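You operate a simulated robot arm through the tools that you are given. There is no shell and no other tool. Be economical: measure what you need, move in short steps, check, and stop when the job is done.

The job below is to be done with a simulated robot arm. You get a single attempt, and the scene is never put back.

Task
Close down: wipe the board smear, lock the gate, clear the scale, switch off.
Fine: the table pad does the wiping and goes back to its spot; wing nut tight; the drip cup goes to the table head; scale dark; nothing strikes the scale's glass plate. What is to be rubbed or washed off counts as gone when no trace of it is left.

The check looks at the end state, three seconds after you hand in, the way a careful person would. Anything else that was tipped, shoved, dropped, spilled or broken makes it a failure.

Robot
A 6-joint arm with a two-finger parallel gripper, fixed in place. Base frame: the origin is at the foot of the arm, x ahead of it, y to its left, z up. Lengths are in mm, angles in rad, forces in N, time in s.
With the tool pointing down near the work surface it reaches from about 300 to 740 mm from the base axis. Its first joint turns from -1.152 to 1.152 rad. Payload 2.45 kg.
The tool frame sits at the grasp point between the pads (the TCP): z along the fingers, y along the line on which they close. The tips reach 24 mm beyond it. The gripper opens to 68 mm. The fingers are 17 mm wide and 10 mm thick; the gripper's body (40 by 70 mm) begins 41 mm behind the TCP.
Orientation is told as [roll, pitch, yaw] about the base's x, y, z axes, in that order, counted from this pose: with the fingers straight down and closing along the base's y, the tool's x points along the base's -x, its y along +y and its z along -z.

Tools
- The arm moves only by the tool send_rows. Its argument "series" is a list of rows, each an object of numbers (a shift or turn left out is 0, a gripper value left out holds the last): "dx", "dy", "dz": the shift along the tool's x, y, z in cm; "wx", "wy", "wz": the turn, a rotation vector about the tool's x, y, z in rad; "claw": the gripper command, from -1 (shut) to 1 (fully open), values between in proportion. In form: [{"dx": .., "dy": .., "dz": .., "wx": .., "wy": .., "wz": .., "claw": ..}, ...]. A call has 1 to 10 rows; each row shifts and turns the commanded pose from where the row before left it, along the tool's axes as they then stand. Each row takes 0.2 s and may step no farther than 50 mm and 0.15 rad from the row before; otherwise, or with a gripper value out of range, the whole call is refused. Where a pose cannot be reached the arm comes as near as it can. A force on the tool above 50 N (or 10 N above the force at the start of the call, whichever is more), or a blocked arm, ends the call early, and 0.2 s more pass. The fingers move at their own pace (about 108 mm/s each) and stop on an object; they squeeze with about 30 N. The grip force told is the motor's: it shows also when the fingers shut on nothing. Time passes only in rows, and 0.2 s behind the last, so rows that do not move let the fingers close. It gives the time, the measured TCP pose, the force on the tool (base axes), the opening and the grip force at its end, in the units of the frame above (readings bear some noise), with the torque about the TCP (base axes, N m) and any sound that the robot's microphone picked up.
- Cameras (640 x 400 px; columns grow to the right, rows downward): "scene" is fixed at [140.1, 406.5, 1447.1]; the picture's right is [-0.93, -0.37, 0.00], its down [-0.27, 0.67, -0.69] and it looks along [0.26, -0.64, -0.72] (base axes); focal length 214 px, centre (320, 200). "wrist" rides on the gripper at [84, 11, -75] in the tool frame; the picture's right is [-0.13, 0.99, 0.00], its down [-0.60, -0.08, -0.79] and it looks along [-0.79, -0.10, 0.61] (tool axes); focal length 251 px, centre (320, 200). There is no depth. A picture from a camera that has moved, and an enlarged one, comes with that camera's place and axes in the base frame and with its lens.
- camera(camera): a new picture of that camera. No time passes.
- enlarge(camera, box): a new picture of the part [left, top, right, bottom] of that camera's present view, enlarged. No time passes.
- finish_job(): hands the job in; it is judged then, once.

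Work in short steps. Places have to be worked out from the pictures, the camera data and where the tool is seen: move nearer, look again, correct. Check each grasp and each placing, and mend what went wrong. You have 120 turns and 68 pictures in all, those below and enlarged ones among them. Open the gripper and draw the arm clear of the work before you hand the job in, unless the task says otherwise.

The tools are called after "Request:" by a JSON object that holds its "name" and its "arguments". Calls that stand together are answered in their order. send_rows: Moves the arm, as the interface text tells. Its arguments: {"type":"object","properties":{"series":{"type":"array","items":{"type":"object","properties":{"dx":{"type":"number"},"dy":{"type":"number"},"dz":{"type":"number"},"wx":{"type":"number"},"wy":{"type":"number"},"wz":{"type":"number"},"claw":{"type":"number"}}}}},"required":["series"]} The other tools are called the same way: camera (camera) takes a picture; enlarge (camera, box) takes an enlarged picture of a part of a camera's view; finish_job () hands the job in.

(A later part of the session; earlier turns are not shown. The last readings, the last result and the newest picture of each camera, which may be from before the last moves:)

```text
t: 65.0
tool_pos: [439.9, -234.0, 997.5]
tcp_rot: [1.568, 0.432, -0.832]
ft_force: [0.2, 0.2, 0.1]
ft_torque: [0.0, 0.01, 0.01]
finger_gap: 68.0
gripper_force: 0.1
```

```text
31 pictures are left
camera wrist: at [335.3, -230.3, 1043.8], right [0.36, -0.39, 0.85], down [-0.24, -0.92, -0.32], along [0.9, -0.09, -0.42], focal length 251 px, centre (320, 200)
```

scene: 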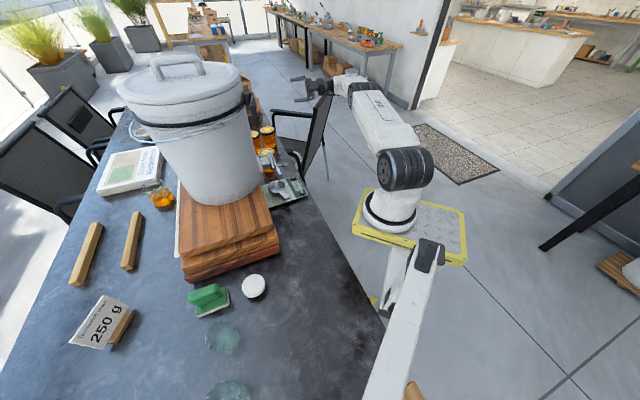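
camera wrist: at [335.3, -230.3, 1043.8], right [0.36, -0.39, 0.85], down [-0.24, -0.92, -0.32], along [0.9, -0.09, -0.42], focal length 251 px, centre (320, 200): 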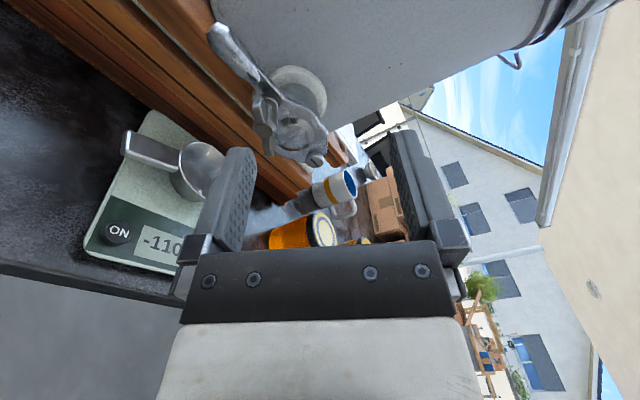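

Reached. Zooming on the wing nut to measure wing direction in this view.

Request:
{"name": "enlarge", "arguments": {"camera": "wrist", "box": [200, 10, 360, 180]}}

```text
2.35 times, centred on (280, 95) of wrist
camera zoom: at [335.3, -230.3, 1043.8], right [0.36, -0.39, 0.85], down [-0.24, -0.92, -0.32], along [0.9, -0.09, -0.42], focal length 592 px, centre (414, 447)
```

zoom: 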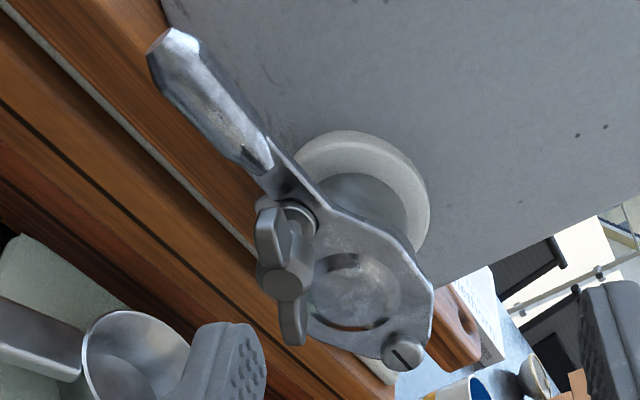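

Wings are nearly aligned with tool x (need +0.07 rad). Nut front ≈ (519,−178,936). Aligning laterally and approaching to a 46 mm standoff.

Request:
{"name": "send_rows", "arguments": {"series": [{"wz": 0.07}, {"dx": -1.3, "dy": -1.6}, {"dx": -1.3, "dy": -1.6}, {"dx": -1.4, "dy": -1.6}, {"dz": 2}, {"dz": 2}, {}]}}

Request:
{"name": "camera", "arguments": {"camera": "wrist"}}

```text
t: 66.6
tool_pos: [476.3, -214.9, 937.2]
tcp_rot: [1.569, 0.497, -0.831]
ft_force: [0.5, -0.5, 0.0]
ft_torque: [0.03, 0.02, -0.02]
finger_gap: 68.2
gripper_force: 0.1
```

```text
29 pictures are left
camera wrist: at [375.4, -214.4, 987.3], right [0.4, -0.43, 0.81], down [-0.25, -0.9, -0.36], along [0.88, -0.06, -0.47], focal length 251 px, centre (320, 200)
```

wrist: 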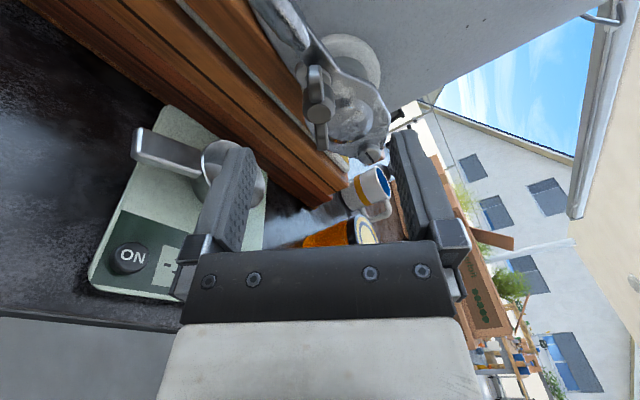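

Nut is centred in column. Zooming for precise triangulation.

Request:
{"name": "enlarge", "arguments": {"camera": "wrist", "box": [260, 30, 400, 170]}}

```text
2.86 times, centred on (330, 100) of wrist
camera zoom: at [375.4, -214.4, 987.3], right [0.4, -0.43, 0.81], down [-0.25, -0.9, -0.36], along [0.88, -0.06, -0.47], focal length 718 px, centre (291, 486)
```

zoom: 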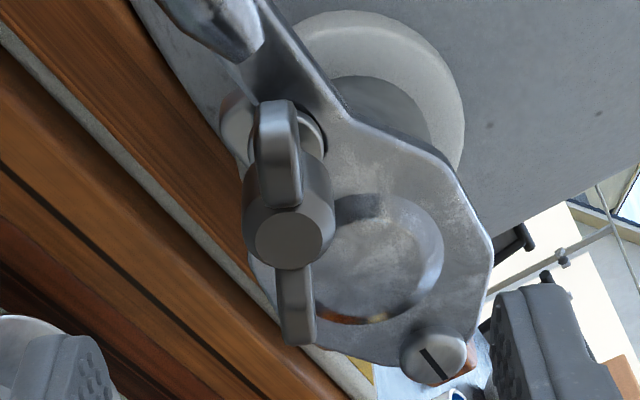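

Triangulated nut front face: (518.6,−177.5,936.4). The hub (18 mm) is thicker than the wings, so I'll offset 19 mm along −x to clamp one wing and rotate about the nut axis. Advancing now.

Request:
{"name": "send_rows", "arguments": {"series": [{"wz": 0.08, "dx": -1}, {"dx": -0.9}, {"dz": 1.6}, {"dz": 1.6}, {"dz": 1.5}, {}]}}

Request:
{"name": "camera", "arguments": {"camera": "wrist"}}

```text
t: 68.0
tool_pos: [521.2, -196.8, 926.6]
tcp_rot: [1.571, 0.576, -0.831]
ft_force: [0.1, 0.4, 0.2]
ft_torque: [0.02, -0.01, -0.01]
finger_gap: 68.2
gripper_force: 0.1
```

```text
27 pictures are left
camera wrist: at [423.6, -197.8, 982.5], right [0.44, -0.48, 0.76], down [-0.27, -0.88, -0.39], along [0.86, -0.03, -0.52], focal length 251 px, centre (320, 200)
```

wrist: 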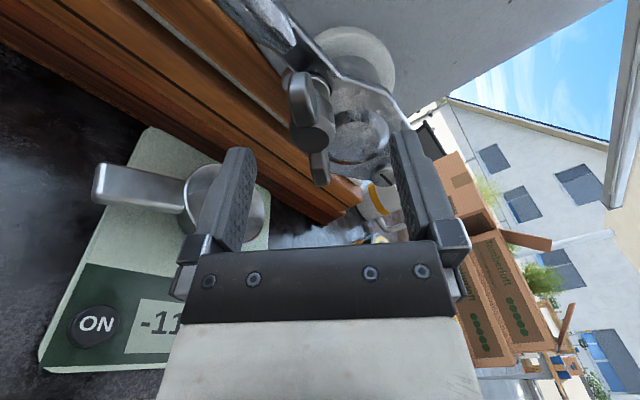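

The lower wing lies between the finger tips. Closing.

Request:
{"name": "send_rows", "arguments": {"series": [{"claw": 0}, {"claw": -0.6}, {"claw": -1}, {}, {}]}}

Request:
{"name": "enlarge", "arguments": {"camera": "wrist", "box": [230, 50, 420, 250]}}

```text
t: 69.2
tool_pos: [521.0, -196.3, 925.6]
tcp_rot: [1.567, 0.58, -0.832]
ft_force: [-5.4, 2.5, -9.1]
ft_torque: [-0.64, 0.45, 0.33]
finger_gap: 9.4
gripper_force: 31.0
```

```text
2.00 times, centred on (325, 150) of wrist
camera zoom: at [423.1, -197.6, 981.9], right [0.44, -0.48, 0.76], down [-0.27, -0.88, -0.39], along [0.85, -0.03, -0.52], focal length 503 px, centre (310, 300)
```

zoom: 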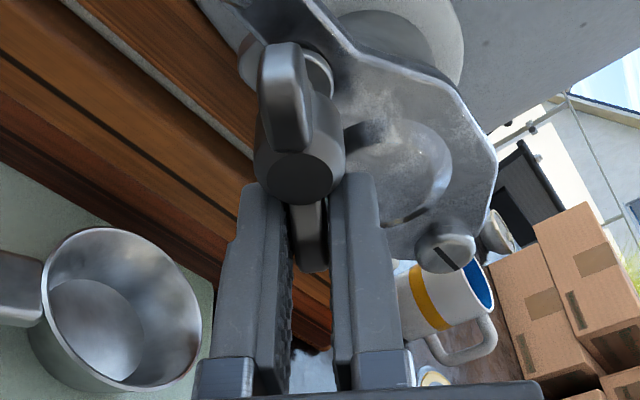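

One wing is clamped. Turning clockwise about the nut axis in small steps, watching force/torque.

Request:
{"name": "send_rows", "arguments": {"series": [{"wz": 0.1, "dx": 0.01, "dy": -0.19}, {"wz": 0.1, "dx": 0.01, "dy": -0.19}, {"wz": 0.1, "dx": 0.01, "dy": -0.19}]}}

```text
t: 70.0
tool_pos: [519.8, -193.9, 921.7]
tcp_rot: [1.567, 0.881, -0.832]
ft_force: [-13.8, 1.2, -11.4]
ft_torque: [-1.05, 0.7, 0.12]
finger_gap: 9.2
gripper_force: 31.0
```

Turning with modest force. Continue.

Request:
{"name": "send_rows", "arguments": {"series": [{"wz": 0.1, "dx": 0.01, "dy": -0.19}, {"wz": 0.1, "dx": 0.01, "dy": -0.19}, {"wz": 0.1, "dx": 0.01, "dy": -0.19}, {"wz": 0.1, "dx": 0.01, "dy": -0.19}]}}

Request:
{"name": "enlarge", "arguments": {"camera": "wrist", "box": [230, 50, 420, 250]}}

```text
t: 71.0
tool_pos: [515.6, -188.7, 919.6]
tcp_rot: [1.569, 1.278, -0.835]
ft_force: [-12.5, -5.0, -7.3]
ft_torque: [-0.88, 0.71, 0.5]
finger_gap: 9.5
gripper_force: 31.2
```

```text
2.00 times, centred on (325, 150) of wrist
camera zoom: at [450.9, -228.3, 1003.4], right [0.67, -0.73, 0.16], down [-0.52, -0.61, -0.6], along [0.54, 0.32, -0.78], focal length 503 px, centre (310, 300)
```

zoom: 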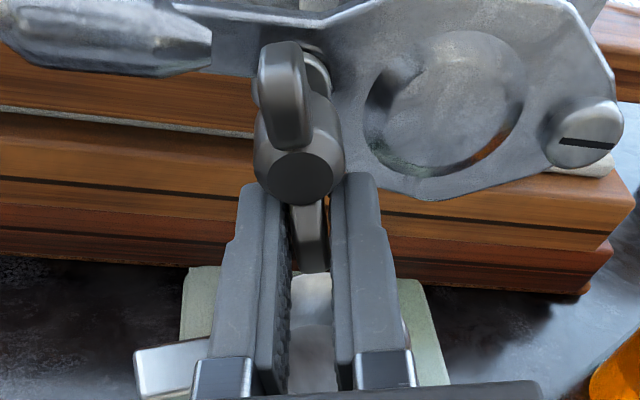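

The nut turns with the fingers (0.7 rad so far). Continuing until resistance rises.

Request:
{"name": "send_rows", "arguments": {"series": [{"wz": 0.1, "dx": 0.01, "dy": -0.19}, {"wz": 0.1, "dx": 0.01, "dy": -0.19}, {"wz": 0.1, "dx": 0.01, "dy": -0.19}, {"wz": 0.1, "dx": 0.01, "dy": -0.19}]}}

Request:
{"name": "send_rows", "arguments": {"series": [{"wz": 0.1, "dx": 0.01, "dy": -0.19}, {"wz": 0.1, "dx": 0.01, "dy": -0.19}, {"wz": 0.1, "dx": 0.01, "dy": -0.19}, {"wz": 0.1, "dx": 0.01, "dy": -0.19}]}}

```text
t: 72.0
tool_pos: [510.7, -183.8, 918.3]
tcp_rot: [-1.555, 1.463, 2.324]
ft_force: [0.7, -16.4, -8.1]
ft_torque: [-0.26, 0.54, 0.58]
finger_gap: 9.8
gripper_force: 30.7
```

```text
t: 73.0
tool_pos: [505.9, -180.9, 920.4]
tcp_rot: [-1.567, 1.064, 2.311]
ft_force: [19.8, -22.1, -6.3]
ft_torque: [-0.02, 0.7, 0.7]
finger_gap: 9.8
gripper_force: 31.2
```

Reaction against the turn is rising (~30 N tangential). A couple more steps.

Request:
{"name": "send_rows", "arguments": {"series": [{"wz": 0.1, "dx": 0.01, "dy": -0.19}, {"wz": 0.1, "dx": 0.01, "dy": -0.19}]}}

Request:
{"name": "enlarge", "arguments": {"camera": "wrist", "box": [230, 50, 420, 250]}}

```text
t: 73.6
tool_pos: [503.2, -178.0, 922.2]
tcp_rot: [-1.568, 0.865, 2.308]
ft_force: [20.5, -26.3, -9.7]
ft_torque: [0.18, 0.52, 0.65]
finger_gap: 9.7
gripper_force: 31.5
```

```text
2.00 times, centred on (325, 150) of wrist
camera zoom: at [491.3, -273.3, 980.2], right [0.45, -0.5, -0.74], down [-0.89, -0.2, -0.41], along [0.06, 0.84, -0.53], focal length 503 px, centre (310, 300)
```

zoom: 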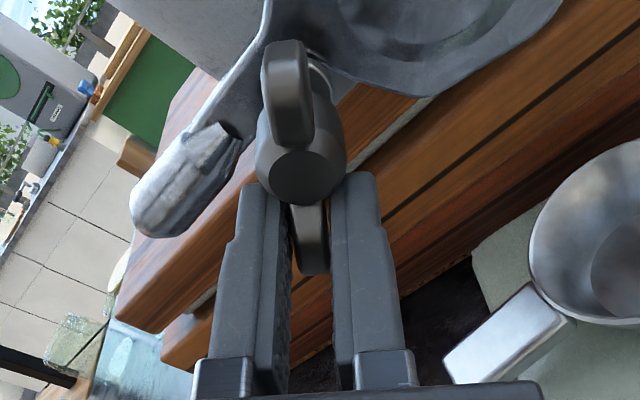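

Still turning with the wing (1.7 rad), resistance ~33 N. Continue.

Request:
{"name": "send_rows", "arguments": {"series": [{"wz": 0.1, "dx": 0.01, "dy": -0.19}, {"wz": 0.1, "dx": 0.01, "dy": -0.19}, {"wz": 0.1, "dx": 0.01, "dy": -0.19}]}}

```text
t: 74.4
tool_pos: [501.4, -175.2, 926.3]
tcp_rot: [-1.567, 0.563, 2.307]
ft_force: [15.8, -30.2, -16.0]
ft_torque: [0.45, 0.28, 0.35]
finger_gap: 9.6
gripper_force: 30.5
```

Request:
{"name": "send_rows", "arguments": {"series": [{"wz": 0.1, "dx": 0.01, "dy": -0.19}, {"wz": 0.1, "dx": 0.01, "dy": -0.19}, {"wz": 0.1, "dx": 0.01, "dy": -0.19}]}}

Request:
{"name": "enlarge", "arguments": {"camera": "wrist", "box": [230, 50, 420, 250]}}

```text
t: 75.2
tool_pos: [499.7, -172.9, 931.1]
tcp_rot: [-1.565, 0.261, 2.306]
ft_force: [13.0, -30.4, -23.0]
ft_torque: [0.54, 0.12, -0.19]
finger_gap: 9.3
gripper_force: 30.6
```

```text
2.00 times, centred on (325, 150) of wrist
camera zoom: at [501.2, -284.4, 943.2], right [0.08, -0.1, -0.99], down [-0.99, -0.08, -0.08], along [-0.07, 0.99, -0.11], focal length 503 px, centre (310, 300)
```

zoom: 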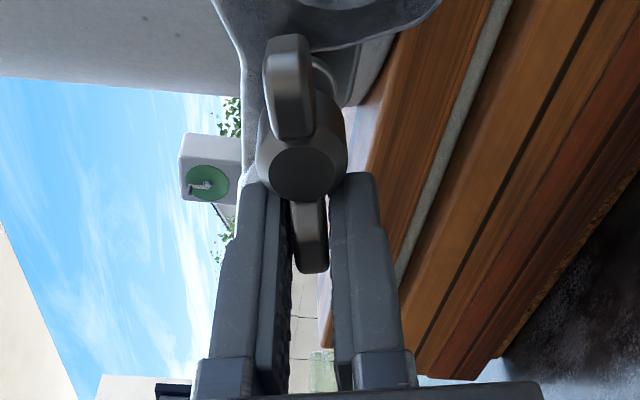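

Still turning, ~40 N. Continue gently.

Request:
{"name": "send_rows", "arguments": {"series": [{"wz": 0.1, "dx": 0.01, "dy": -0.19}, {"wz": 0.1, "dx": 0.01, "dy": -0.19}, {"wz": 0.1, "dx": 0.01, "dy": -0.19}]}}

```text
t: 76.0
tool_pos: [500.7, -171.5, 936.1]
tcp_rot: [-1.56, -0.038, 2.308]
ft_force: [11.2, -21.8, -35.1]
ft_torque: [-0.25, -0.51, -0.31]
finger_gap: 9.2
gripper_force: 30.5
```

Resistance 35 N tangential plus radial drift; adjusting radius by 2 mm and continuing.

Request:
{"name": "send_rows", "arguments": {"series": [{"dx": 0.2}, {"wz": 0.1, "dx": 0.01, "dy": -0.18}, {"wz": 0.1, "dx": 0.01, "dy": -0.18}]}}

Request:
{"name": "camera", "arguments": {"camera": "wrist"}}

```text
t: 76.8
tool_pos: [499.1, -171.1, 936.5]
tcp_rot: [-1.552, -0.209, 2.308]
ft_force: [4.8, -1.7, -9.9]
ft_torque: [-0.03, -0.85, 0.16]
finger_gap: 12.4
gripper_force: 33.1
stopped in row 3: the force on the tool passed its limit at 54 N (the readings are from after the stop); the commanded pose is now the measured one
```

```text
22 pictures are left
camera wrist: at [498.1, -279.7, 909.6], right [-0.24, 0.23, -0.94], down [-0.97, -0.11, 0.22], along [-0.05, 0.97, 0.25], focal length 251 px, centre (320, 200)
```

wrist: 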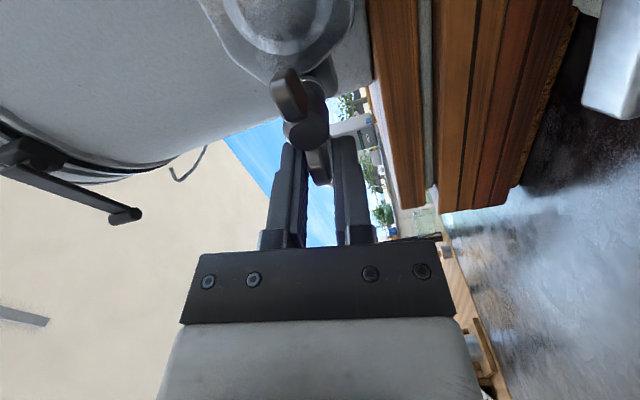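

It stopped at 54 N with fingers splaying on the wing, so the nut has hit its stop. Opening partly, backing straight out, and inspecting.

Request:
{"name": "send_rows", "arguments": {"series": [{"claw": -0.3}, {}, {"dz": -2}, {"dz": -2}, {"dz": -3}, {}]}}

Request:
{"name": "enlarge", "arguments": {"camera": "wrist", "box": [200, 0, 400, 160]}}

Request:
{"name": "enlarge", "arguments": {"camera": "scene", "box": [220, 130, 340, 220]}}

```text
t: 78.2
tool_pos: [447.8, -218.2, 937.4]
tcp_rot: [-1.554, -0.209, 2.311]
ft_force: [-0.1, -0.8, 0.2]
ft_torque: [-0.03, -0.01, 0.05]
finger_gap: 23.9
gripper_force: 0.1
```

```text
2.50 times, centred on (300, 80) of wrist
camera zoom: at [445.8, -326.4, 911.3], right [-0.24, 0.23, -0.94], down [-0.97, -0.11, 0.22], along [-0.05, 0.97, 0.25], focal length 629 px, centre (370, 500)
```

zoom: 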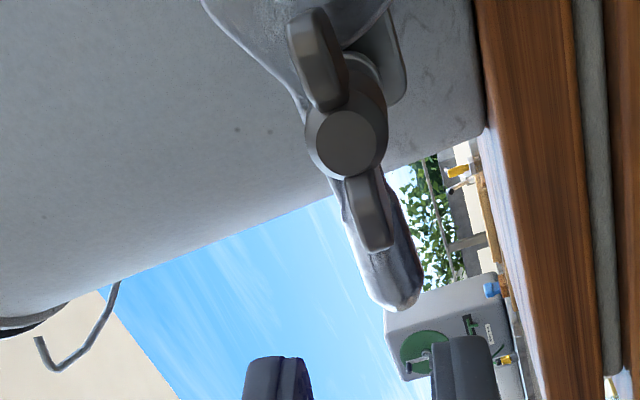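

```text
4.44 times, centred on (280, 175) of scene
camera zoom: at [140.1, 406.5, 1447.1], right [-0.93, -0.37, 0.0], down [-0.27, 0.67, -0.69], along [0.26, -0.64, -0.72], focal length 953 px, centre (498, 311)
```

zoom: 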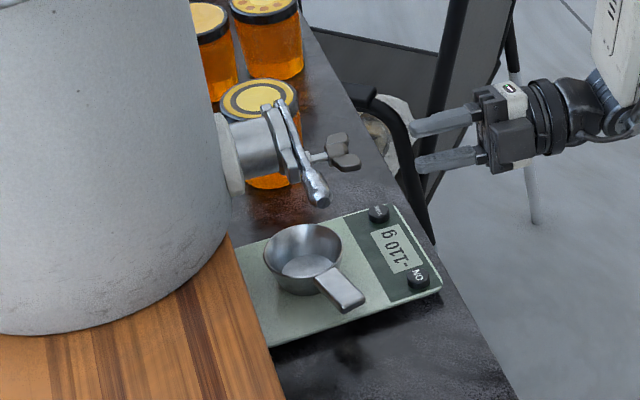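

The nut appears to have stopped with the fingers ~0.2 rad ahead of it. I'll realign, re-clamp the same wing, and test whether it is really tight.

Request:
{"name": "send_rows", "arguments": {"series": [{"wz": -0.1, "claw": -0.1}, {"wz": -0.1, "dx": -0.14, "dy": 0.1}, {"dz": 2.5}, {"dz": 2.5}, {"dz": 1.8}, {"claw": -1}, {}, {}]}}

Request:
{"name": "enlarge", "arguments": {"camera": "wrist", "box": [230, 50, 420, 250]}}

```text
t: 80.0
tool_pos: [496.4, -170.6, 934.8]
tcp_rot: [-1.554, -0.008, 2.311]
ft_force: [-2.0, -1.6, -5.0]
ft_torque: [0.29, -0.55, -0.37]
finger_gap: 9.4
gripper_force: 30.9
```

```text
2.00 times, centred on (325, 150) of wrist
camera zoom: at [497.8, -282.2, 925.4], right [-0.11, 0.09, -0.99], down [-0.99, -0.09, 0.1], along [-0.08, 0.99, 0.1], focal length 503 px, centre (310, 300)
```

zoom: 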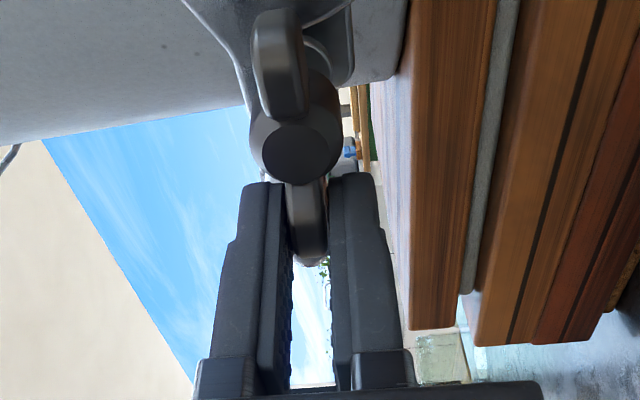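

Clamped (9.4 mm). Turning 0.1 rad at a time to test tightness.

Request:
{"name": "send_rows", "arguments": {"series": [{"wz": 0.05, "dy": -0.09}, {"wz": 0.05, "dy": -0.09}]}}

Request:
{"name": "send_rows", "arguments": {"series": [{"wz": 0.05, "dy": -0.09}, {"wz": 0.05, "dy": -0.09}]}}

```text
t: 80.6
tool_pos: [497.3, -170.1, 935.9]
tcp_rot: [-1.55, -0.11, 2.307]
ft_force: [-3.0, -7.4, -21.3]
ft_torque: [-0.08, -0.58, 0.58]
finger_gap: 10.5
gripper_force: 31.8
```

```text
t: 81.2
tool_pos: [497.5, -169.8, 936.6]
tcp_rot: [-1.545, -0.213, 2.306]
ft_force: [-2.8, -8.2, -39.6]
ft_torque: [-0.2, -0.47, 0.25]
finger_gap: 11.8
gripper_force: 32.7
```

The wing doesn't yield — fingers splay while the nut stays put: it's tight. Opening and backing out.

Request:
{"name": "send_rows", "arguments": {"series": [{"claw": -0.2}, {}, {"dz": -2}, {"dz": -3}, {"dz": -4}, {"dz": -4}]}}

Request:
{"name": "camera", "arguments": {"camera": "wrist"}}

```text
t: 82.6
tool_pos: [423.2, -247.2, 941.6]
tcp_rot: [-1.555, -0.21, 2.31]
ft_force: [-0.5, -0.6, 0.0]
ft_torque: [-0.03, -0.03, 0.01]
finger_gap: 27.3
gripper_force: 0.0
out of reach, approached as far as the arm can: row 6
```

```text
18 pictures are left
camera wrist: at [421.4, -356.4, 914.8], right [-0.24, 0.23, -0.94], down [-0.97, -0.11, 0.22], along [-0.05, 0.97, 0.25], focal length 251 px, centre (320, 200)
```

wrist: 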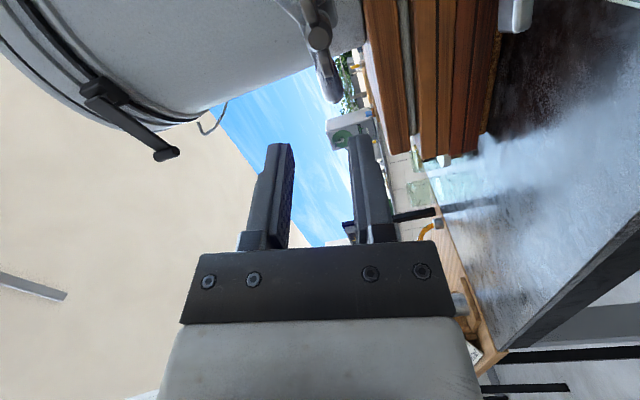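

Next, the cup. It sits under the gate with its tab handle toward the robot (~(508,−131,805)); I'll grip it with a 45° pitched tool. First move up a bit and unroll the wrist.

Request:
{"name": "send_rows", "arguments": {"series": [{"dz": 1.5, "dy": -2.5, "dx": -0.5}, {"dy": -3.3, "dx": -0.7}, {"wz": -0.15}, {"wz": -0.15}, {"wz": -0.15}, {"wz": -0.15}, {"wz": -0.15}, {"wz": -0.15}, {"wz": -0.15}, {"wz": -0.15}]}}

Request:
{"name": "send_rows", "arguments": {"series": [{"wz": -0.15}, {"wz": -0.15}, {"wz": -0.15}, {"wz": -0.15}, {"wz": -0.15}, {"wz": -0.15}, {"wz": -0.15}, {"wz": -0.15}, {"wz": -0.15}, {"wz": -0.15}]}}

Request:
{"name": "send_rows", "arguments": {"series": [{"wz": -0.15}, {"wz": -0.15}, {"wz": -0.15}, {"wz": -0.15}, {"wz": -0.15}, {"wz": -0.15}, {"wz": -0.15}, {"wz": -0.15}, {"wz": -0.15}, {"wz": -0.15}]}}

```text
t: 84.8
tool_pos: [434.0, -236.9, 1000.1]
tcp_rot: [-1.539, 0.994, 2.338]
ft_force: [0.0, -0.4, 0.0]
ft_torque: [0.04, -0.01, -0.01]
finger_gap: 27.4
gripper_force: 0.0
```

```text
t: 87.0
tool_pos: [436.2, -236.7, 1000.1]
tcp_rot: [1.549, 0.651, -0.844]
ft_force: [-0.2, 0.1, 0.2]
ft_torque: [-0.01, 0.0, 0.02]
finger_gap: 27.5
gripper_force: 0.0
```

```text
t: 89.2
tool_pos: [435.0, -238.6, 1000.5]
tcp_rot: [1.545, -0.852, -0.81]
ft_force: [-0.3, -1.1, -0.2]
ft_torque: [0.04, 0.02, 0.0]
finger_gap: 27.1
gripper_force: 0.2
```

Remaining roll ≈0.72 rad. Finishing unroll and pitching to 45° down.

Request:
{"name": "send_rows", "arguments": {"series": [{"wz": -0.15}, {"wz": -0.15}, {"wz": -0.15}, {"wz": -0.15}, {"wz": -0.12}, {"wy": 0.15}, {"wy": 0.15}, {"wy": 0.15}, {"wy": 0.15}, {"wy": 0.15}]}}

```text
t: 91.4
tool_pos: [434.2, -237.3, 1001.0]
tcp_rot: [0.004, -0.8, 0.74]
ft_force: [0.6, 0.4, -0.9]
ft_torque: [0.02, 0.04, 0.0]
finger_gap: 26.9
gripper_force: 0.0
```

Yawing about the vertical to −0.41 and moving to a standoff in front of the cup handle.

Request:
{"name": "send_rows", "arguments": {"series": [{"wx": 0.103, "wz": 0.1}, {"wx": 0.103, "wz": 0.1}, {"wx": 0.103, "wz": 0.1}, {"wx": 0.103, "wz": 0.1}, {"wx": 0.103, "wz": 0.1}, {"wx": 0.103, "wz": 0.1}, {"wx": 0.103, "wz": 0.1}, {"wx": 0.103, "wz": 0.1}]}}

Request:
{"name": "send_rows", "arguments": {"series": [{"dx": 2.5, "dy": 4, "dz": -0.7}, {"dx": 2.5, "dy": 4, "dz": -0.7}, {"dx": 2.6, "dy": 4, "dz": -0.6, "claw": 1}, {}]}}

Request:
{"name": "camera", "arguments": {"camera": "wrist"}}

```text
t: 93.2
tool_pos: [434.5, -236.8, 999.4]
tcp_rot: [0.007, -0.797, -0.41]
ft_force: [0.3, 1.1, -0.4]
ft_torque: [0.01, 0.02, 0.02]
finger_gap: 27.0
gripper_force: 0.1
```

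```text
t: 94.2
tool_pos: [428.8, -177.5, 991.6]
tcp_rot: [0.05, -0.791, -0.436]
ft_force: [0.8, -1.0, 0.1]
ft_torque: [0.02, 0.01, 0.02]
finger_gap: 67.8
gripper_force: 0.1
out of reach, approached as far as the arm can: row 1, 2, 3
```

```text
17 pictures are left
camera wrist: at [330.5, -122.3, 986.2], right [0.47, 0.87, 0.13], down [-0.17, -0.05, 0.98], along [0.87, -0.48, 0.13], focal length 251 px, centre (320, 200)
```

wrist: 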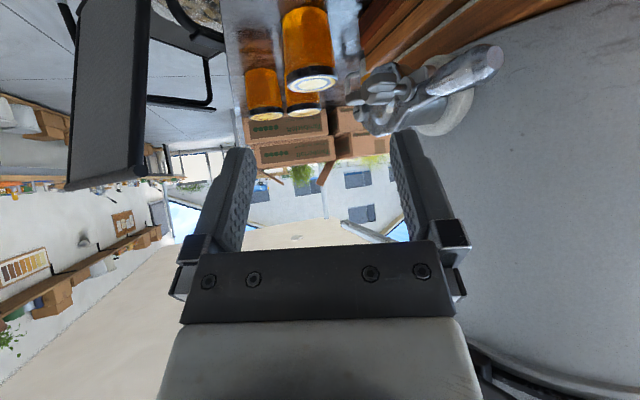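

Too close to the base at that pitch. Reducing the pitch slightly (tilt ≈0.64) and moving to the standoff.

Request:
{"name": "send_rows", "arguments": {"series": [{"wy": 0.15}, {"dx": 1.9, "dy": 1.87, "dz": 2.4}, {"dx": 1.9, "dy": 1.87, "dz": 2.4}, {"dx": 1.9, "dy": 1.87, "dz": 2.4}, {}]}}

Request:
{"name": "camera", "arguments": {"camera": "wrist"}}

```text
t: 95.4
tool_pos: [439.4, -184.3, 931.0]
tcp_rot: [0.05, -0.639, -0.432]
ft_force: [-0.9, 1.0, 1.6]
ft_torque: [0.01, 0.0, 0.0]
finger_gap: 68.2
gripper_force: 0.0
out of reach, approached as far as the arm can: row 2, 3, 4
```

```text
16 pictures are left
camera wrist: at [340.1, -129.4, 941.8], right [0.48, 0.87, 0.12], down [-0.04, -0.11, 0.99], along [0.88, -0.48, -0.02], focal length 251 px, centre (320, 200)
```

wrist: 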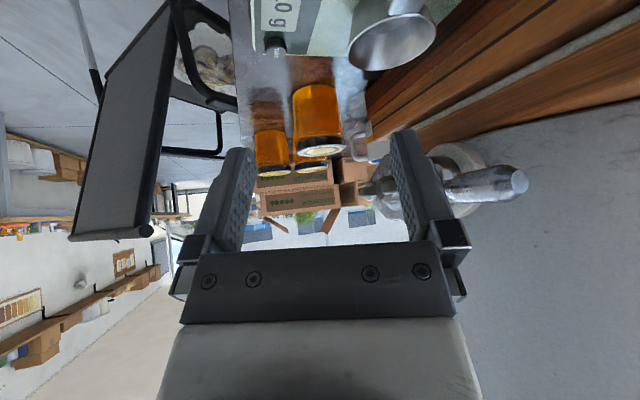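

Wrist is limited close to the base. I'll go via a point farther out, low beneath the gate level, then slide sideways behind the cup handle.

Request:
{"name": "send_rows", "arguments": {"series": [{"dy": 0.8, "dz": 2.5}, {"dy": 0.8, "dz": 2.5}, {"dy": 0.9, "dz": 2.5}, {}]}}

Request:
{"name": "send_rows", "arguments": {"series": [{"dx": 1.3, "dy": 1.7, "dz": 0.1}, {"dx": 1.3, "dy": 1.7, "dz": 0.1}, {"dx": 1.2, "dy": 1.7, "dz": 0.1}, {}]}}

Request:
{"name": "camera", "arguments": {"camera": "wrist"}}

```text
t: 96.4
tool_pos: [492.8, -220.6, 894.1]
tcp_rot: [0.032, -0.643, -0.421]
ft_force: [0.2, -0.8, 0.0]
ft_torque: [0.0, 0.02, -0.01]
finger_gap: 68.2
gripper_force: 0.1
out of reach, approached as far as the arm can: row 1, 2, 3
```

```text
t: 97.4
tool_pos: [484.3, -212.9, 890.1]
tcp_rot: [0.041, -0.644, -0.426]
ft_force: [-0.5, -0.2, 0.6]
ft_torque: [0.01, 0.0, 0.0]
finger_gap: 68.0
gripper_force: 0.0
out of reach, approached as far as the arm can: row 1, 2, 3
```

```text
15 pictures are left
camera wrist: at [384.5, -158.5, 900.8], right [0.48, 0.87, 0.11], down [-0.04, -0.11, 0.99], along [0.88, -0.48, -0.02], focal length 251 px, centre (320, 200)
```

wrist: 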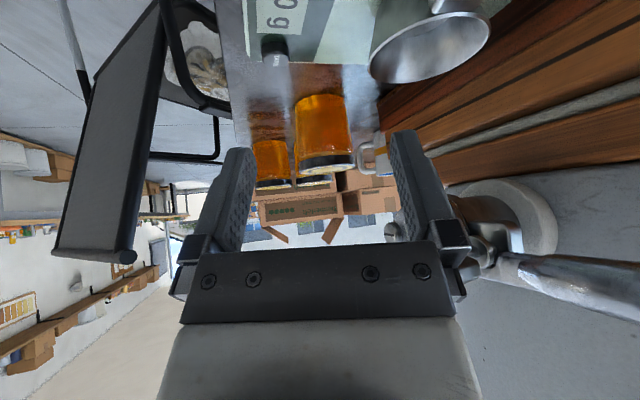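

That pitch is at a wrist limit. New plan: approach along the gate axis direction (yaw 0.74), tool ~30° below horizontal, rolled 90° so the fingers clamp the cup's flat tab from top and bottom. First rise and reorient.

Request:
{"name": "send_rows", "arguments": {"series": [{"dx": -1.2, "dy": -1.4, "dz": -3.6}, {"dx": -1.2, "dy": -1.4, "dz": -3.6}, {"dx": -1.2, "dy": -1.4, "dz": -3.6}, {}]}}

Request:
{"name": "send_rows", "arguments": {"series": [{"wx": -0.087, "wz": -0.116}, {"wx": -0.087, "wz": -0.116}, {"wx": -0.087, "wz": -0.116}, {"wx": -0.087, "wz": -0.116}, {"wx": -0.087, "wz": -0.116}, {"wx": -0.087, "wz": -0.116}, {"wx": -0.087, "wz": -0.116}, {"wx": -0.087, "wz": -0.116}]}}

```text
t: 98.4
tool_pos: [431.7, -237.9, 996.8]
tcp_rot: [0.006, -0.649, -0.41]
ft_force: [-0.2, 0.3, -0.5]
ft_torque: [0.02, -0.01, -0.01]
finger_gap: 67.9
gripper_force: 0.1
```

```text
t: 100.2
tool_pos: [432.3, -238.4, 996.8]
tcp_rot: [-0.004, -0.649, 0.757]
ft_force: [0.1, -0.2, -0.2]
ft_torque: [-0.03, -0.01, 0.02]
finger_gap: 68.0
gripper_force: 0.1
```

Now tilt to 30° below horizontal and roll +90°.

Request:
{"name": "send_rows", "arguments": {"series": [{"wy": -0.15}, {"wy": -0.15}, {"wy": -0.1}, {"wz": 0.15}, {"wz": 0.15}, {"wz": 0.15}, {"wz": 0.15}, {"wz": 0.15}, {"wz": 0.15}, {"wz": 0.15}]}}

Request:
{"name": "send_rows", "arguments": {"series": [{"wz": 0.15}, {"wz": 0.15}, {"wz": 0.15}, {"wz": 0.07}, {}]}}

Request:
{"name": "camera", "arguments": {"camera": "wrist"}}

```text
t: 102.4
tool_pos: [431.6, -239.7, 997.3]
tcp_rot: [0.987, -0.449, -0.539]
ft_force: [0.1, -0.7, 0.0]
ft_torque: [0.01, 0.02, 0.01]
finger_gap: 67.9
gripper_force: 0.1
```

```text
t: 103.6
tool_pos: [433.1, -237.1, 996.8]
tcp_rot: [1.05, -0.004, -0.816]
ft_force: [1.0, 0.4, 0.8]
ft_torque: [0.01, 0.0, 0.0]
finger_gap: 68.0
gripper_force: 0.0
```

```text
14 pictures are left
camera wrist: at [331.9, -216.1, 1044.6], right [0.45, 0.25, 0.86], down [-0.12, -0.94, 0.33], along [0.89, -0.25, -0.39], focal length 251 px, centre (320, 200)
```

wrist: 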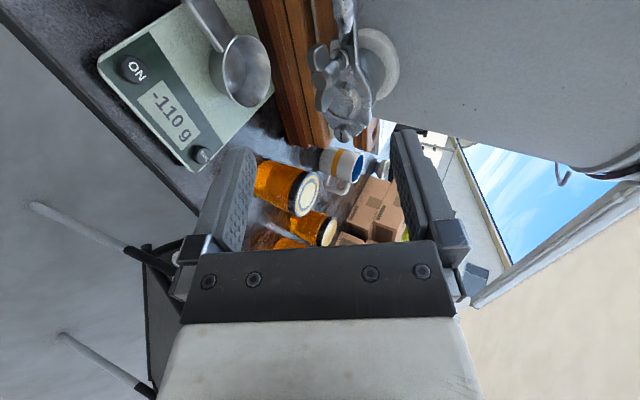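

Cup rim centre ≈(580,−165,803), tab centre ≈(516,−130,803), scale plate ≈762. Narrowing the gripper to ~24 mm and moving to a 70 mm standoff on the tab.

Request:
{"name": "send_rows", "arguments": {"series": [{"claw": -0.3}, {"dx": 0.53, "dy": -2.53, "dz": 3.37}, {"dx": 0.53, "dy": -2.53, "dz": 3.37}, {"dx": 0.53, "dy": -2.53, "dz": 3.37}, {"dx": 0.53, "dy": -2.53, "dz": 3.37}, {}]}}

Request:
{"name": "camera", "arguments": {"camera": "wrist"}}

Request:
{"name": "enlarge", "arguments": {"camera": "scene", "box": [240, 140, 340, 220]}}

```text
t: 105.0
tool_pos: [467.6, -178.5, 841.5]
tcp_rot: [1.048, -0.006, -0.818]
ft_force: [-0.8, -0.4, 0.0]
ft_torque: [0.0, 0.02, -0.03]
finger_gap: 24.0
gripper_force: 0.0
```

```text
13 pictures are left
camera wrist: at [365.6, -156.1, 888.8], right [0.45, 0.25, 0.86], down [-0.12, -0.94, 0.33], along [0.89, -0.25, -0.39], focal length 251 px, centre (320, 200)
```

wrist: 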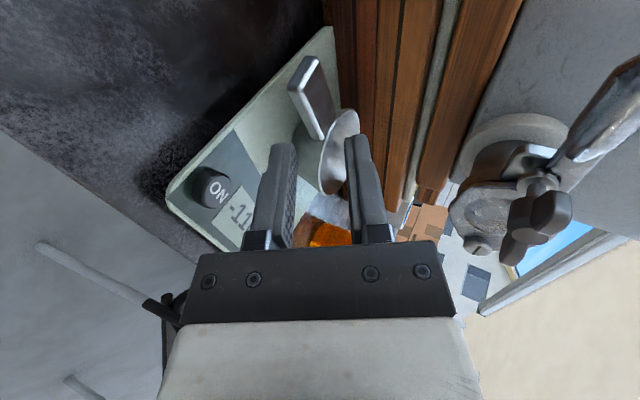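

```text
5.00 times, centred on (290, 180) of scene
camera zoom: at [140.1, 406.5, 1447.1], right [-0.93, -0.37, 0.0], down [-0.27, 0.67, -0.69], along [0.26, -0.64, -0.72], focal length 1072 px, centre (470, 300)
```

zoom: 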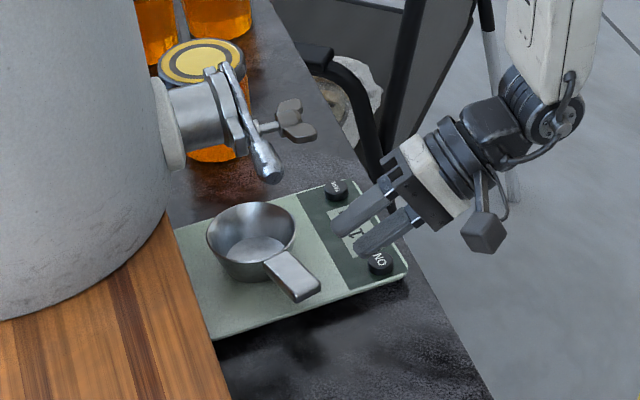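

The tab should be gripped flat from its sides to avoid tipping the cup. The earlier failure was a wrist singularity; I'll instead start from a vertical tool at the right yaw and then tilt in place. Retracting and unrolling first.

Request:
{"name": "send_rows", "arguments": {"series": [{"dx": -0.53, "dy": 2.53, "dz": -3.37}, {"dx": -0.53, "dy": 2.53, "dz": -3.37}, {"dx": -0.53, "dy": 2.53, "dz": -3.37}, {"dx": -0.53, "dy": 2.53, "dz": -3.37}, {"wz": -0.15}, {"wz": -0.15}, {"wz": -0.15}, {"wz": -0.15}, {"wz": -0.15}, {"wz": -0.15}]}}

Request:
{"name": "send_rows", "arguments": {"series": [{"wz": -0.15}, {"wz": -0.15}, {"wz": -0.15}, {"wz": -0.15}, {"wz": -0.07}, {"wy": 0.15}, {"wy": 0.15}, {"wy": 0.15}, {"wy": 0.15}]}}

Request:
{"name": "send_rows", "arguments": {"series": [{"wy": 0.15}, {"wy": 0.15}, {"wy": 0.15}, {"wz": 0.15}, {"wz": 0.15}, {"wz": 0.15}, {"wz": 0.15}, {"wz": 0.15}, {"wz": 0.15}, {"wz": 0.15}]}}

```text
t: 107.2
tool_pos: [431.9, -238.9, 997.9]
tcp_rot: [0.82, -0.753, -0.25]
ft_force: [1.0, 0.0, -0.1]
ft_torque: [0.01, -0.02, 0.01]
finger_gap: 23.9
gripper_force: 0.1
```

```text
t: 109.2
tool_pos: [431.7, -238.8, 997.6]
tcp_rot: [-0.004, -0.448, 0.756]
ft_force: [-0.3, -0.1, -0.6]
ft_torque: [0.01, 0.0, -0.01]
finger_gap: 23.9
gripper_force: 0.0
```

```text
t: 111.4
tool_pos: [432.8, -237.6, 997.9]
tcp_rot: [-0.002, -0.005, -0.298]
ft_force: [0.3, 0.4, -0.5]
ft_torque: [0.0, -0.01, 0.01]
finger_gap: 23.9
gripper_force: 0.2
```

Vertical now. Final yaw to −0.49, move to (420,−105,980), then tilt in place stepwise.

Request:
{"name": "send_rows", "arguments": {"series": [{"wz": 0.1}, {"wz": 0.09}, {"dx": 1.85, "dy": 2.78, "dz": 0.45}, {"dx": 1.85, "dy": 2.78, "dz": 0.45}, {"dx": 1.85, "dy": 2.78, "dz": 0.45}, {"dx": 1.85, "dy": 2.78, "dz": 0.45}, {"wy": -0.15}, {"wy": -0.15}]}}

Request:
{"name": "send_rows", "arguments": {"series": [{"wy": -0.15}, {"wy": -0.1}]}}

```text
t: 113.2
tool_pos: [418.7, -104.6, 977.7]
tcp_rot: [0.001, -0.304, -0.487]
ft_force: [0.5, -0.4, -0.6]
ft_torque: [-0.01, 0.0, 0.02]
finger_gap: 23.7
gripper_force: 0.1
```

```text
t: 113.8
tool_pos: [410.7, -112.0, 976.6]
tcp_rot: [-0.028, -0.377, -0.565]
ft_force: [0.3, 0.0, -0.6]
ft_torque: [0.0, 0.02, 0.04]
finger_gap: 23.9
gripper_force: 0.0
out of reach, approached as far as the arm can: row 1, 2
```

Limited by the wrist's fifth joint in that branch. I'll get onto the other wrist branch: untilt, yaw to 0.74, move out, tilt to ~1.1, then yaw back while strongly tilted.

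Request:
{"name": "send_rows", "arguments": {"series": [{"wy": 0.15}, {"wy": 0.15}, {"wy": 0.077}, {"wz": -0.15}, {"wz": -0.15}, {"wz": -0.15}, {"wz": -0.15}]}}

Request:
{"name": "send_rows", "arguments": {"series": [{"dy": -4, "dx": -1}, {"dy": -4, "dx": -1}, {"dy": -4, "dx": -1}, {"wz": -0.15}, {"wz": -0.15}, {"wz": -0.15}, {"wz": -0.15}, {"wz": -0.1}]}}

```text
t: 115.4
tool_pos: [412.1, -115.5, 979.7]
tcp_rot: [-0.115, -0.036, 0.094]
ft_force: [-0.8, 0.3, -0.4]
ft_torque: [0.0, -0.02, 0.0]
finger_gap: 23.7
gripper_force: 0.0
out of reach, approached as far as the arm can: row 1
```

```text
t: 117.2
tool_pos: [454.0, -232.9, 993.5]
tcp_rot: [-0.109, 0.047, 0.789]
ft_force: [-0.8, -0.7, -0.1]
ft_torque: [-0.02, 0.01, -0.02]
finger_gap: 23.6
gripper_force: 0.1
```

Correcting residual tilt, then tilting to 1.1.

Request:
{"name": "send_rows", "arguments": {"series": [{"wx": -0.109, "wy": -0.047}, {"wy": -0.15}, {"wy": -0.15}, {"wy": -0.15}, {"wy": -0.15}, {"wy": -0.15}, {"wy": -0.15}, {"wy": -0.15}, {"wy": -0.05}]}}

```text
t: 119.2
tool_pos: [454.8, -232.1, 993.7]
tcp_rot: [-0.006, -1.102, 0.795]
ft_force: [0.3, -0.6, -0.2]
ft_torque: [-0.01, 0.02, -0.01]
finger_gap: 23.7
gripper_force: 0.1
```

Now shift right 4 cm and yaw by −1.285 about the vertical while tilted.

Request:
{"name": "send_rows", "arguments": {"series": [{"dy": -4.1}, {"wx": 0.127, "wz": 0.065}, {"wx": 0.127, "wz": 0.065}, {"wx": 0.127, "wz": 0.065}, {"wx": 0.127, "wz": 0.065}, {"wx": 0.127, "wz": 0.065}, {"wx": 0.127, "wz": 0.065}, {"wx": 0.127, "wz": 0.065}, {"wx": 0.127, "wz": 0.065}, {"wx": 0.127, "wz": 0.065}]}}

```text
t: 121.4
tool_pos: [489.5, -275.6, 1011.4]
tcp_rot: [0.084, -1.089, -0.566]
ft_force: [-0.7, 0.0, -0.3]
ft_torque: [-0.04, 0.01, -0.03]
finger_gap: 23.9
gripper_force: 0.0
out of reach, approached as far as the arm can: row 9, 10
```

Effective yaw is about −0.48 with pitch ~1.09 — good enough. Lowering to z≈850 outside the gate, then checking reach.

Request:
{"name": "send_rows", "arguments": {"series": [{"dx": 3.97, "dy": 0.51, "dz": 1.34}, {"dx": 3.97, "dy": 0.51, "dz": 1.34}, {"dx": 3.97, "dy": 0.51, "dz": 1.34}, {"dx": 3.97, "dy": 0.51, "dz": 1.34}, {}]}}

```text
t: 122.6
tool_pos: [509.4, -286.1, 886.9]
tcp_rot: [0.197, -1.073, -0.661]
ft_force: [0.8, -0.4, 0.3]
ft_torque: [0.05, 0.05, 0.01]
finger_gap: 23.7
gripper_force: 0.0
out of reach, approached as far as the arm can: row 1, 2, 3, 4
```

Forward tilt isn't attainable here (J5 limit). Fallback: side approach (yaw ~1.0, tool only 20° below horizontal, rolled 90°), clamping just the near edge of the flat tab top/bottom. Going back first.

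Request:
{"name": "send_rows", "arguments": {"series": [{"dx": -3.97, "dy": -0.51, "dz": -1.34}, {"dx": -3.97, "dy": -0.51, "dz": -1.34}, {"dx": -3, "dy": -0.51, "dz": -1.34}, {"wx": -0.127, "wz": -0.065}, {"wx": -0.127, "wz": -0.065}, {"wx": -0.127, "wz": -0.065}, {"wx": -0.127, "wz": -0.065}, {"wx": -0.127, "wz": -0.065}, {"wx": -0.127, "wz": -0.065}, {"wx": -0.127, "wz": -0.065}]}}

Request:
{"name": "send_rows", "arguments": {"series": [{"wx": -0.127, "wz": -0.065}, {"wx": -0.127, "wz": -0.065}, {"wx": -0.127, "wz": -0.065}, {}]}}

```text
t: 124.8
tool_pos: [516.6, -313.2, 1006.2]
tcp_rot: [0.085, -1.134, 0.434]
ft_force: [-0.4, 0.2, -0.4]
ft_torque: [-0.01, 0.04, 0.02]
finger_gap: 23.7
gripper_force: 0.1
out of reach, approached as far as the arm can: row 1
```

```text
t: 125.8
tool_pos: [516.5, -311.8, 1005.2]
tcp_rot: [0.04, -1.146, 0.901]
ft_force: [0.0, -1.2, 0.5]
ft_torque: [0.01, 0.01, -0.01]
finger_gap: 23.7
gripper_force: 0.0
```

Now set pitch to 20° below horizontal, yaw ≈1.05, move left in front of the cup tab, and roll +90°.

Request:
{"name": "send_rows", "arguments": {"series": [{"wy": -0.07}, {"wx": -0.1, "wz": -0.045}, {"dx": -0.3, "dy": 3.6, "dz": 0.75}, {"dx": -0.3, "dy": 3.6, "dz": 0.75}, {"dx": -0.2, "dy": 3.6, "dz": 0.76}, {"wz": 0.15}, {"wz": 0.15}, {"wz": 0.15}, {"wz": 0.15}, {"wz": 0.15}]}}

Request:
{"name": "send_rows", "arguments": {"series": [{"wz": 0.15}, {"wz": 0.15}, {"wz": 0.15}, {"wz": 0.15}, {"wz": 0.15}, {"wz": 0.07}, {}]}}

```text
t: 128.0
tool_pos: [435.8, -236.4, 1006.3]
tcp_rot: [1.079, -0.746, -0.173]
ft_force: [0.8, -0.2, 0.0]
ft_torque: [0.01, 0.01, 0.0]
finger_gap: 24.1
gripper_force: 0.0
```

```text
t: 129.6
tool_pos: [435.2, -237.7, 1006.9]
tcp_rot: [1.218, 0.009, -0.525]
ft_force: [-0.1, 0.5, -0.1]
ft_torque: [-0.01, 0.02, -0.02]
finger_gap: 24.1
gripper_force: 0.1
```

Oriented. Moving to the 60 mm standoff of the tab edge and looking.

Request:
{"name": "send_rows", "arguments": {"series": [{"dx": -0.385, "dy": -3.73, "dz": 2.76}, {"dx": -0.385, "dy": -3.73, "dz": 2.76}, {"dx": -0.385, "dy": -3.73, "dz": 2.76}, {"dx": -0.385, "dy": -3.73, "dz": 2.76}, {}]}}

Request:
{"name": "camera", "arguments": {"camera": "wrist"}}

```text
t: 130.8
tool_pos: [474.9, -199.6, 826.8]
tcp_rot: [1.219, 0.008, -0.526]
ft_force: [0.0, 0.3, -0.3]
ft_torque: [0.01, 0.0, 0.0]
finger_gap: 23.7
gripper_force: 0.2
```

```text
11 pictures are left
camera wrist: at [369.1, -213.6, 864.3], right [0.29, 0.23, 0.93], down [0.14, -0.97, 0.2], along [0.95, 0.07, -0.31], focal length 251 px, centre (320, 200)
```

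wrist: 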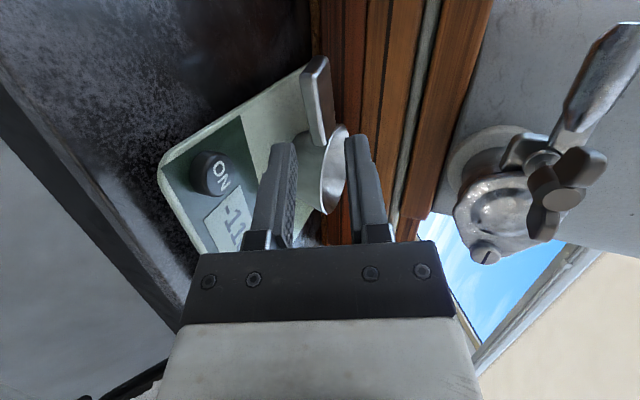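

The tab edge is seen nearly edge-on. Zooming to refine its height relative to the finger axis.

Request:
{"name": "enlarge", "arguments": {"camera": "wrist", "box": [260, 40, 380, 160]}}

```text
3.33 times, centred on (320, 100) of wrist
camera zoom: at [369.1, -213.6, 864.3], right [0.29, 0.23, 0.93], down [0.14, -0.97, 0.2], along [0.95, 0.07, -0.31], focal length 838 px, centre (320, 533)
```

zoom: 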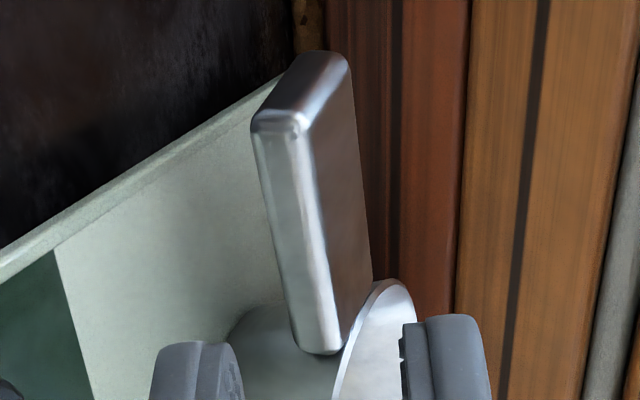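

The tab is a thick bar (~9 mm), its near face ~80 mm ahead and ~5 mm below the axis. Shifting toward the cup 8 mm, down 4.5 mm, and advancing 55 mm.

Request:
{"name": "send_rows", "arguments": {"series": [{"dx": -0.8, "dy": -0.45}, {"dz": 2}, {"dz": 2}, {"dz": 1.5}, {}]}}

Request:
{"name": "enlarge", "arguments": {"camera": "wrist", "box": [240, 60, 400, 220]}}

```text
t: 132.0
tool_pos: [506.4, -160.1, 804.8]
tcp_rot: [1.219, 0.006, -0.527]
ft_force: [1.0, 0.0, -0.6]
ft_torque: [0.01, -0.05, 0.03]
finger_gap: 23.5
gripper_force: 0.0
```

```text
2.50 times, centred on (320, 140) of wrist
camera zoom: at [400.9, -173.5, 842.1], right [0.29, 0.23, 0.93], down [0.14, -0.97, 0.2], along [0.95, 0.07, -0.31], focal length 629 px, centre (320, 350)
```

zoom: 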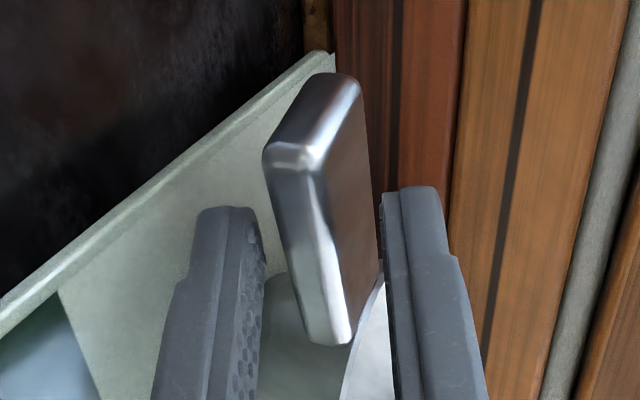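

Fingers straddle the tab edge well. Advancing 14 mm more and closing gradually.

Request:
{"name": "send_rows", "arguments": {"series": [{"dz": 0.7}, {"dz": 0.7}, {}]}}

Request:
{"name": "send_rows", "arguments": {"series": [{"claw": -0.5}, {"claw": -0.6}, {"claw": -0.68}, {}]}}

Request:
{"name": "enlarge", "arguments": {"camera": "wrist", "box": [240, 60, 400, 220]}}

```text
t: 132.8
tool_pos: [513.1, -148.4, 798.3]
tcp_rot: [1.218, 0.007, -0.524]
ft_force: [0.2, -0.1, 0.7]
ft_torque: [0.01, -0.04, 0.0]
finger_gap: 24.4
gripper_force: 0.1
```

```text
t: 133.8
tool_pos: [512.5, -148.2, 801.1]
tcp_rot: [1.22, 0.006, -0.526]
ft_force: [2.4, 0.2, 9.5]
ft_torque: [0.02, -0.74, 0.05]
finger_gap: 14.2
gripper_force: 30.1
```

```text
2.50 times, centred on (320, 140) of wrist
camera zoom: at [407.8, -163.0, 837.7], right [0.29, 0.23, 0.93], down [0.14, -0.97, 0.2], along [0.95, 0.07, -0.31], focal length 629 px, centre (320, 350)
```

zoom: 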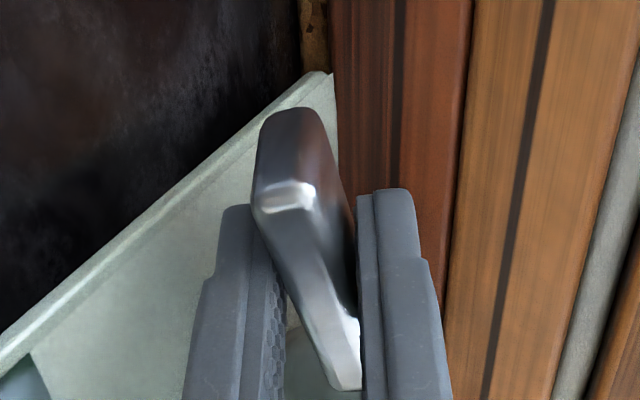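

The bar slopes relative to the pads (~0.2 rad), so contact is diagonal. Opening, rolling −0.2 rad and re-closing carefully.

Request:
{"name": "send_rows", "arguments": {"series": [{"claw": -0.3}, {}, {"wz": -0.1}, {"wz": -0.1}, {}]}}

Request:
{"name": "enlarge", "arguments": {"camera": "wrist", "box": [240, 60, 400, 220]}}

```text
t: 135.0
tool_pos: [513.4, -148.1, 800.5]
tcp_rot: [1.212, -0.181, -0.456]
ft_force: [-0.1, 0.1, 0.3]
ft_torque: [0.0, 0.03, 0.02]
finger_gap: 24.6
gripper_force: 0.3
```

```text
2.50 times, centred on (320, 140) of wrist
camera zoom: at [404.0, -167.6, 821.0], right [0.12, 0.33, 0.94], down [0.16, -0.94, 0.31], along [0.98, 0.12, -0.16], focal length 629 px, centre (320, 350)
```

zoom: 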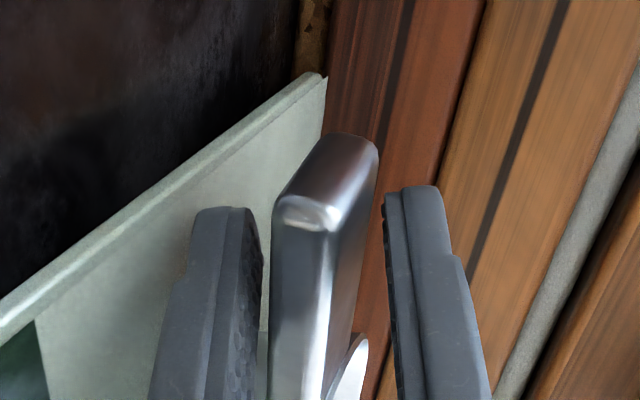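

Nearly aligned; roll back +0.1, lower 2.5 mm, with gap narrowed first, then close.

Request:
{"name": "send_rows", "arguments": {"series": [{"claw": -0.42}, {"wz": 0.1}, {"dy": -0.25}, {"claw": -0.6}, {"claw": -0.7}, {"claw": -0.75}, {}]}}

Request:
{"name": "enlarge", "arguments": {"camera": "wrist", "box": [240, 60, 400, 220]}}

```text
t: 136.6
tool_pos: [513.2, -150.0, 798.5]
tcp_rot: [1.217, -0.088, -0.489]
ft_force: [-0.5, -0.6, 5.7]
ft_torque: [-0.09, -0.34, -0.04]
finger_gap: 11.6
gripper_force: 29.9
```

```text
2.50 times, centred on (320, 140) of wrist
camera zoom: at [405.1, -166.3, 827.0], right [0.2, 0.28, 0.94], down [0.15, -0.96, 0.25], along [0.97, 0.09, -0.24], focal length 629 px, centre (320, 350)
```

zoom: 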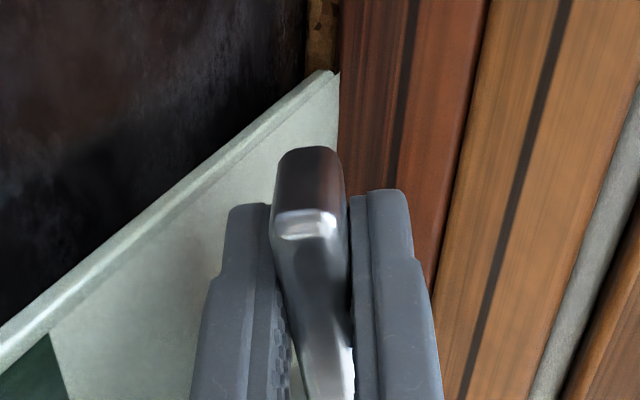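

Clamped (11.6 mm gap). Full squeeze and lifting slowly, checking the carried weight.

Request:
{"name": "send_rows", "arguments": {"series": [{"claw": -1}, {}, {"dy": 0.28, "dz": -0.1}, {"dy": 0.47, "dz": -0.17}, {"dy": 0.47, "dz": -0.17}, {"dy": 0.47, "dz": -0.17}, {}]}}

```text
t: 138.2
tool_pos: [511.9, -148.2, 814.9]
tcp_rot: [1.217, -0.088, -0.491]
ft_force: [-1.0, 0.3, -0.6]
ft_torque: [0.02, 0.05, -0.01]
finger_gap: 11.6
gripper_force: 29.9
```

Gap retained; verify with a scene zoom.

Request:
{"name": "enlarge", "arguments": {"camera": "scene", "box": [230, 130, 350, 220]}}

```text
4.44 times, centred on (290, 175) of scene
camera zoom: at [140.2, 406.5, 1447.1], right [-0.93, -0.37, 0.0], down [-0.27, 0.67, -0.69], along [0.26, -0.64, -0.72], focal length 953 px, centre (453, 311)
```

zoom: 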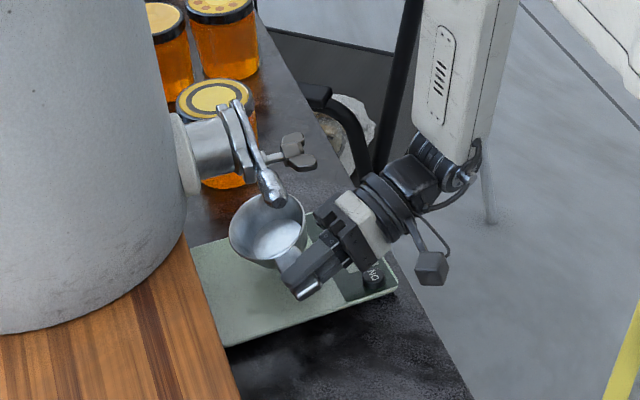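

The cup is lifted cleanly. Raising slightly, then withdrawing horizontally from under the gate.

Request:
{"name": "send_rows", "arguments": {"series": [{"dx": -0.07, "dy": 0.7, "dz": -0.26}, {"dx": -0.07, "dy": 0.7, "dz": -0.26}, {"dx": 0.05, "dy": -0.52, "dz": -1.4}, {"dx": 0.09, "dy": -0.86, "dz": -2.35}, {"dx": 0.09, "dy": -0.86, "dz": -2.35}, {"dx": 0.09, "dy": -0.86, "dz": -2.35}, {"dx": 0.04, "dy": -0.4, "dz": -1.1}]}}

```text
t: 139.8
tool_pos: [458.7, -237.5, 830.1]
tcp_rot: [1.217, -0.088, -0.49]
ft_force: [-0.8, 0.5, -0.7]
ft_torque: [0.01, 0.03, -0.01]
finger_gap: 11.5
gripper_force: 30.3
```

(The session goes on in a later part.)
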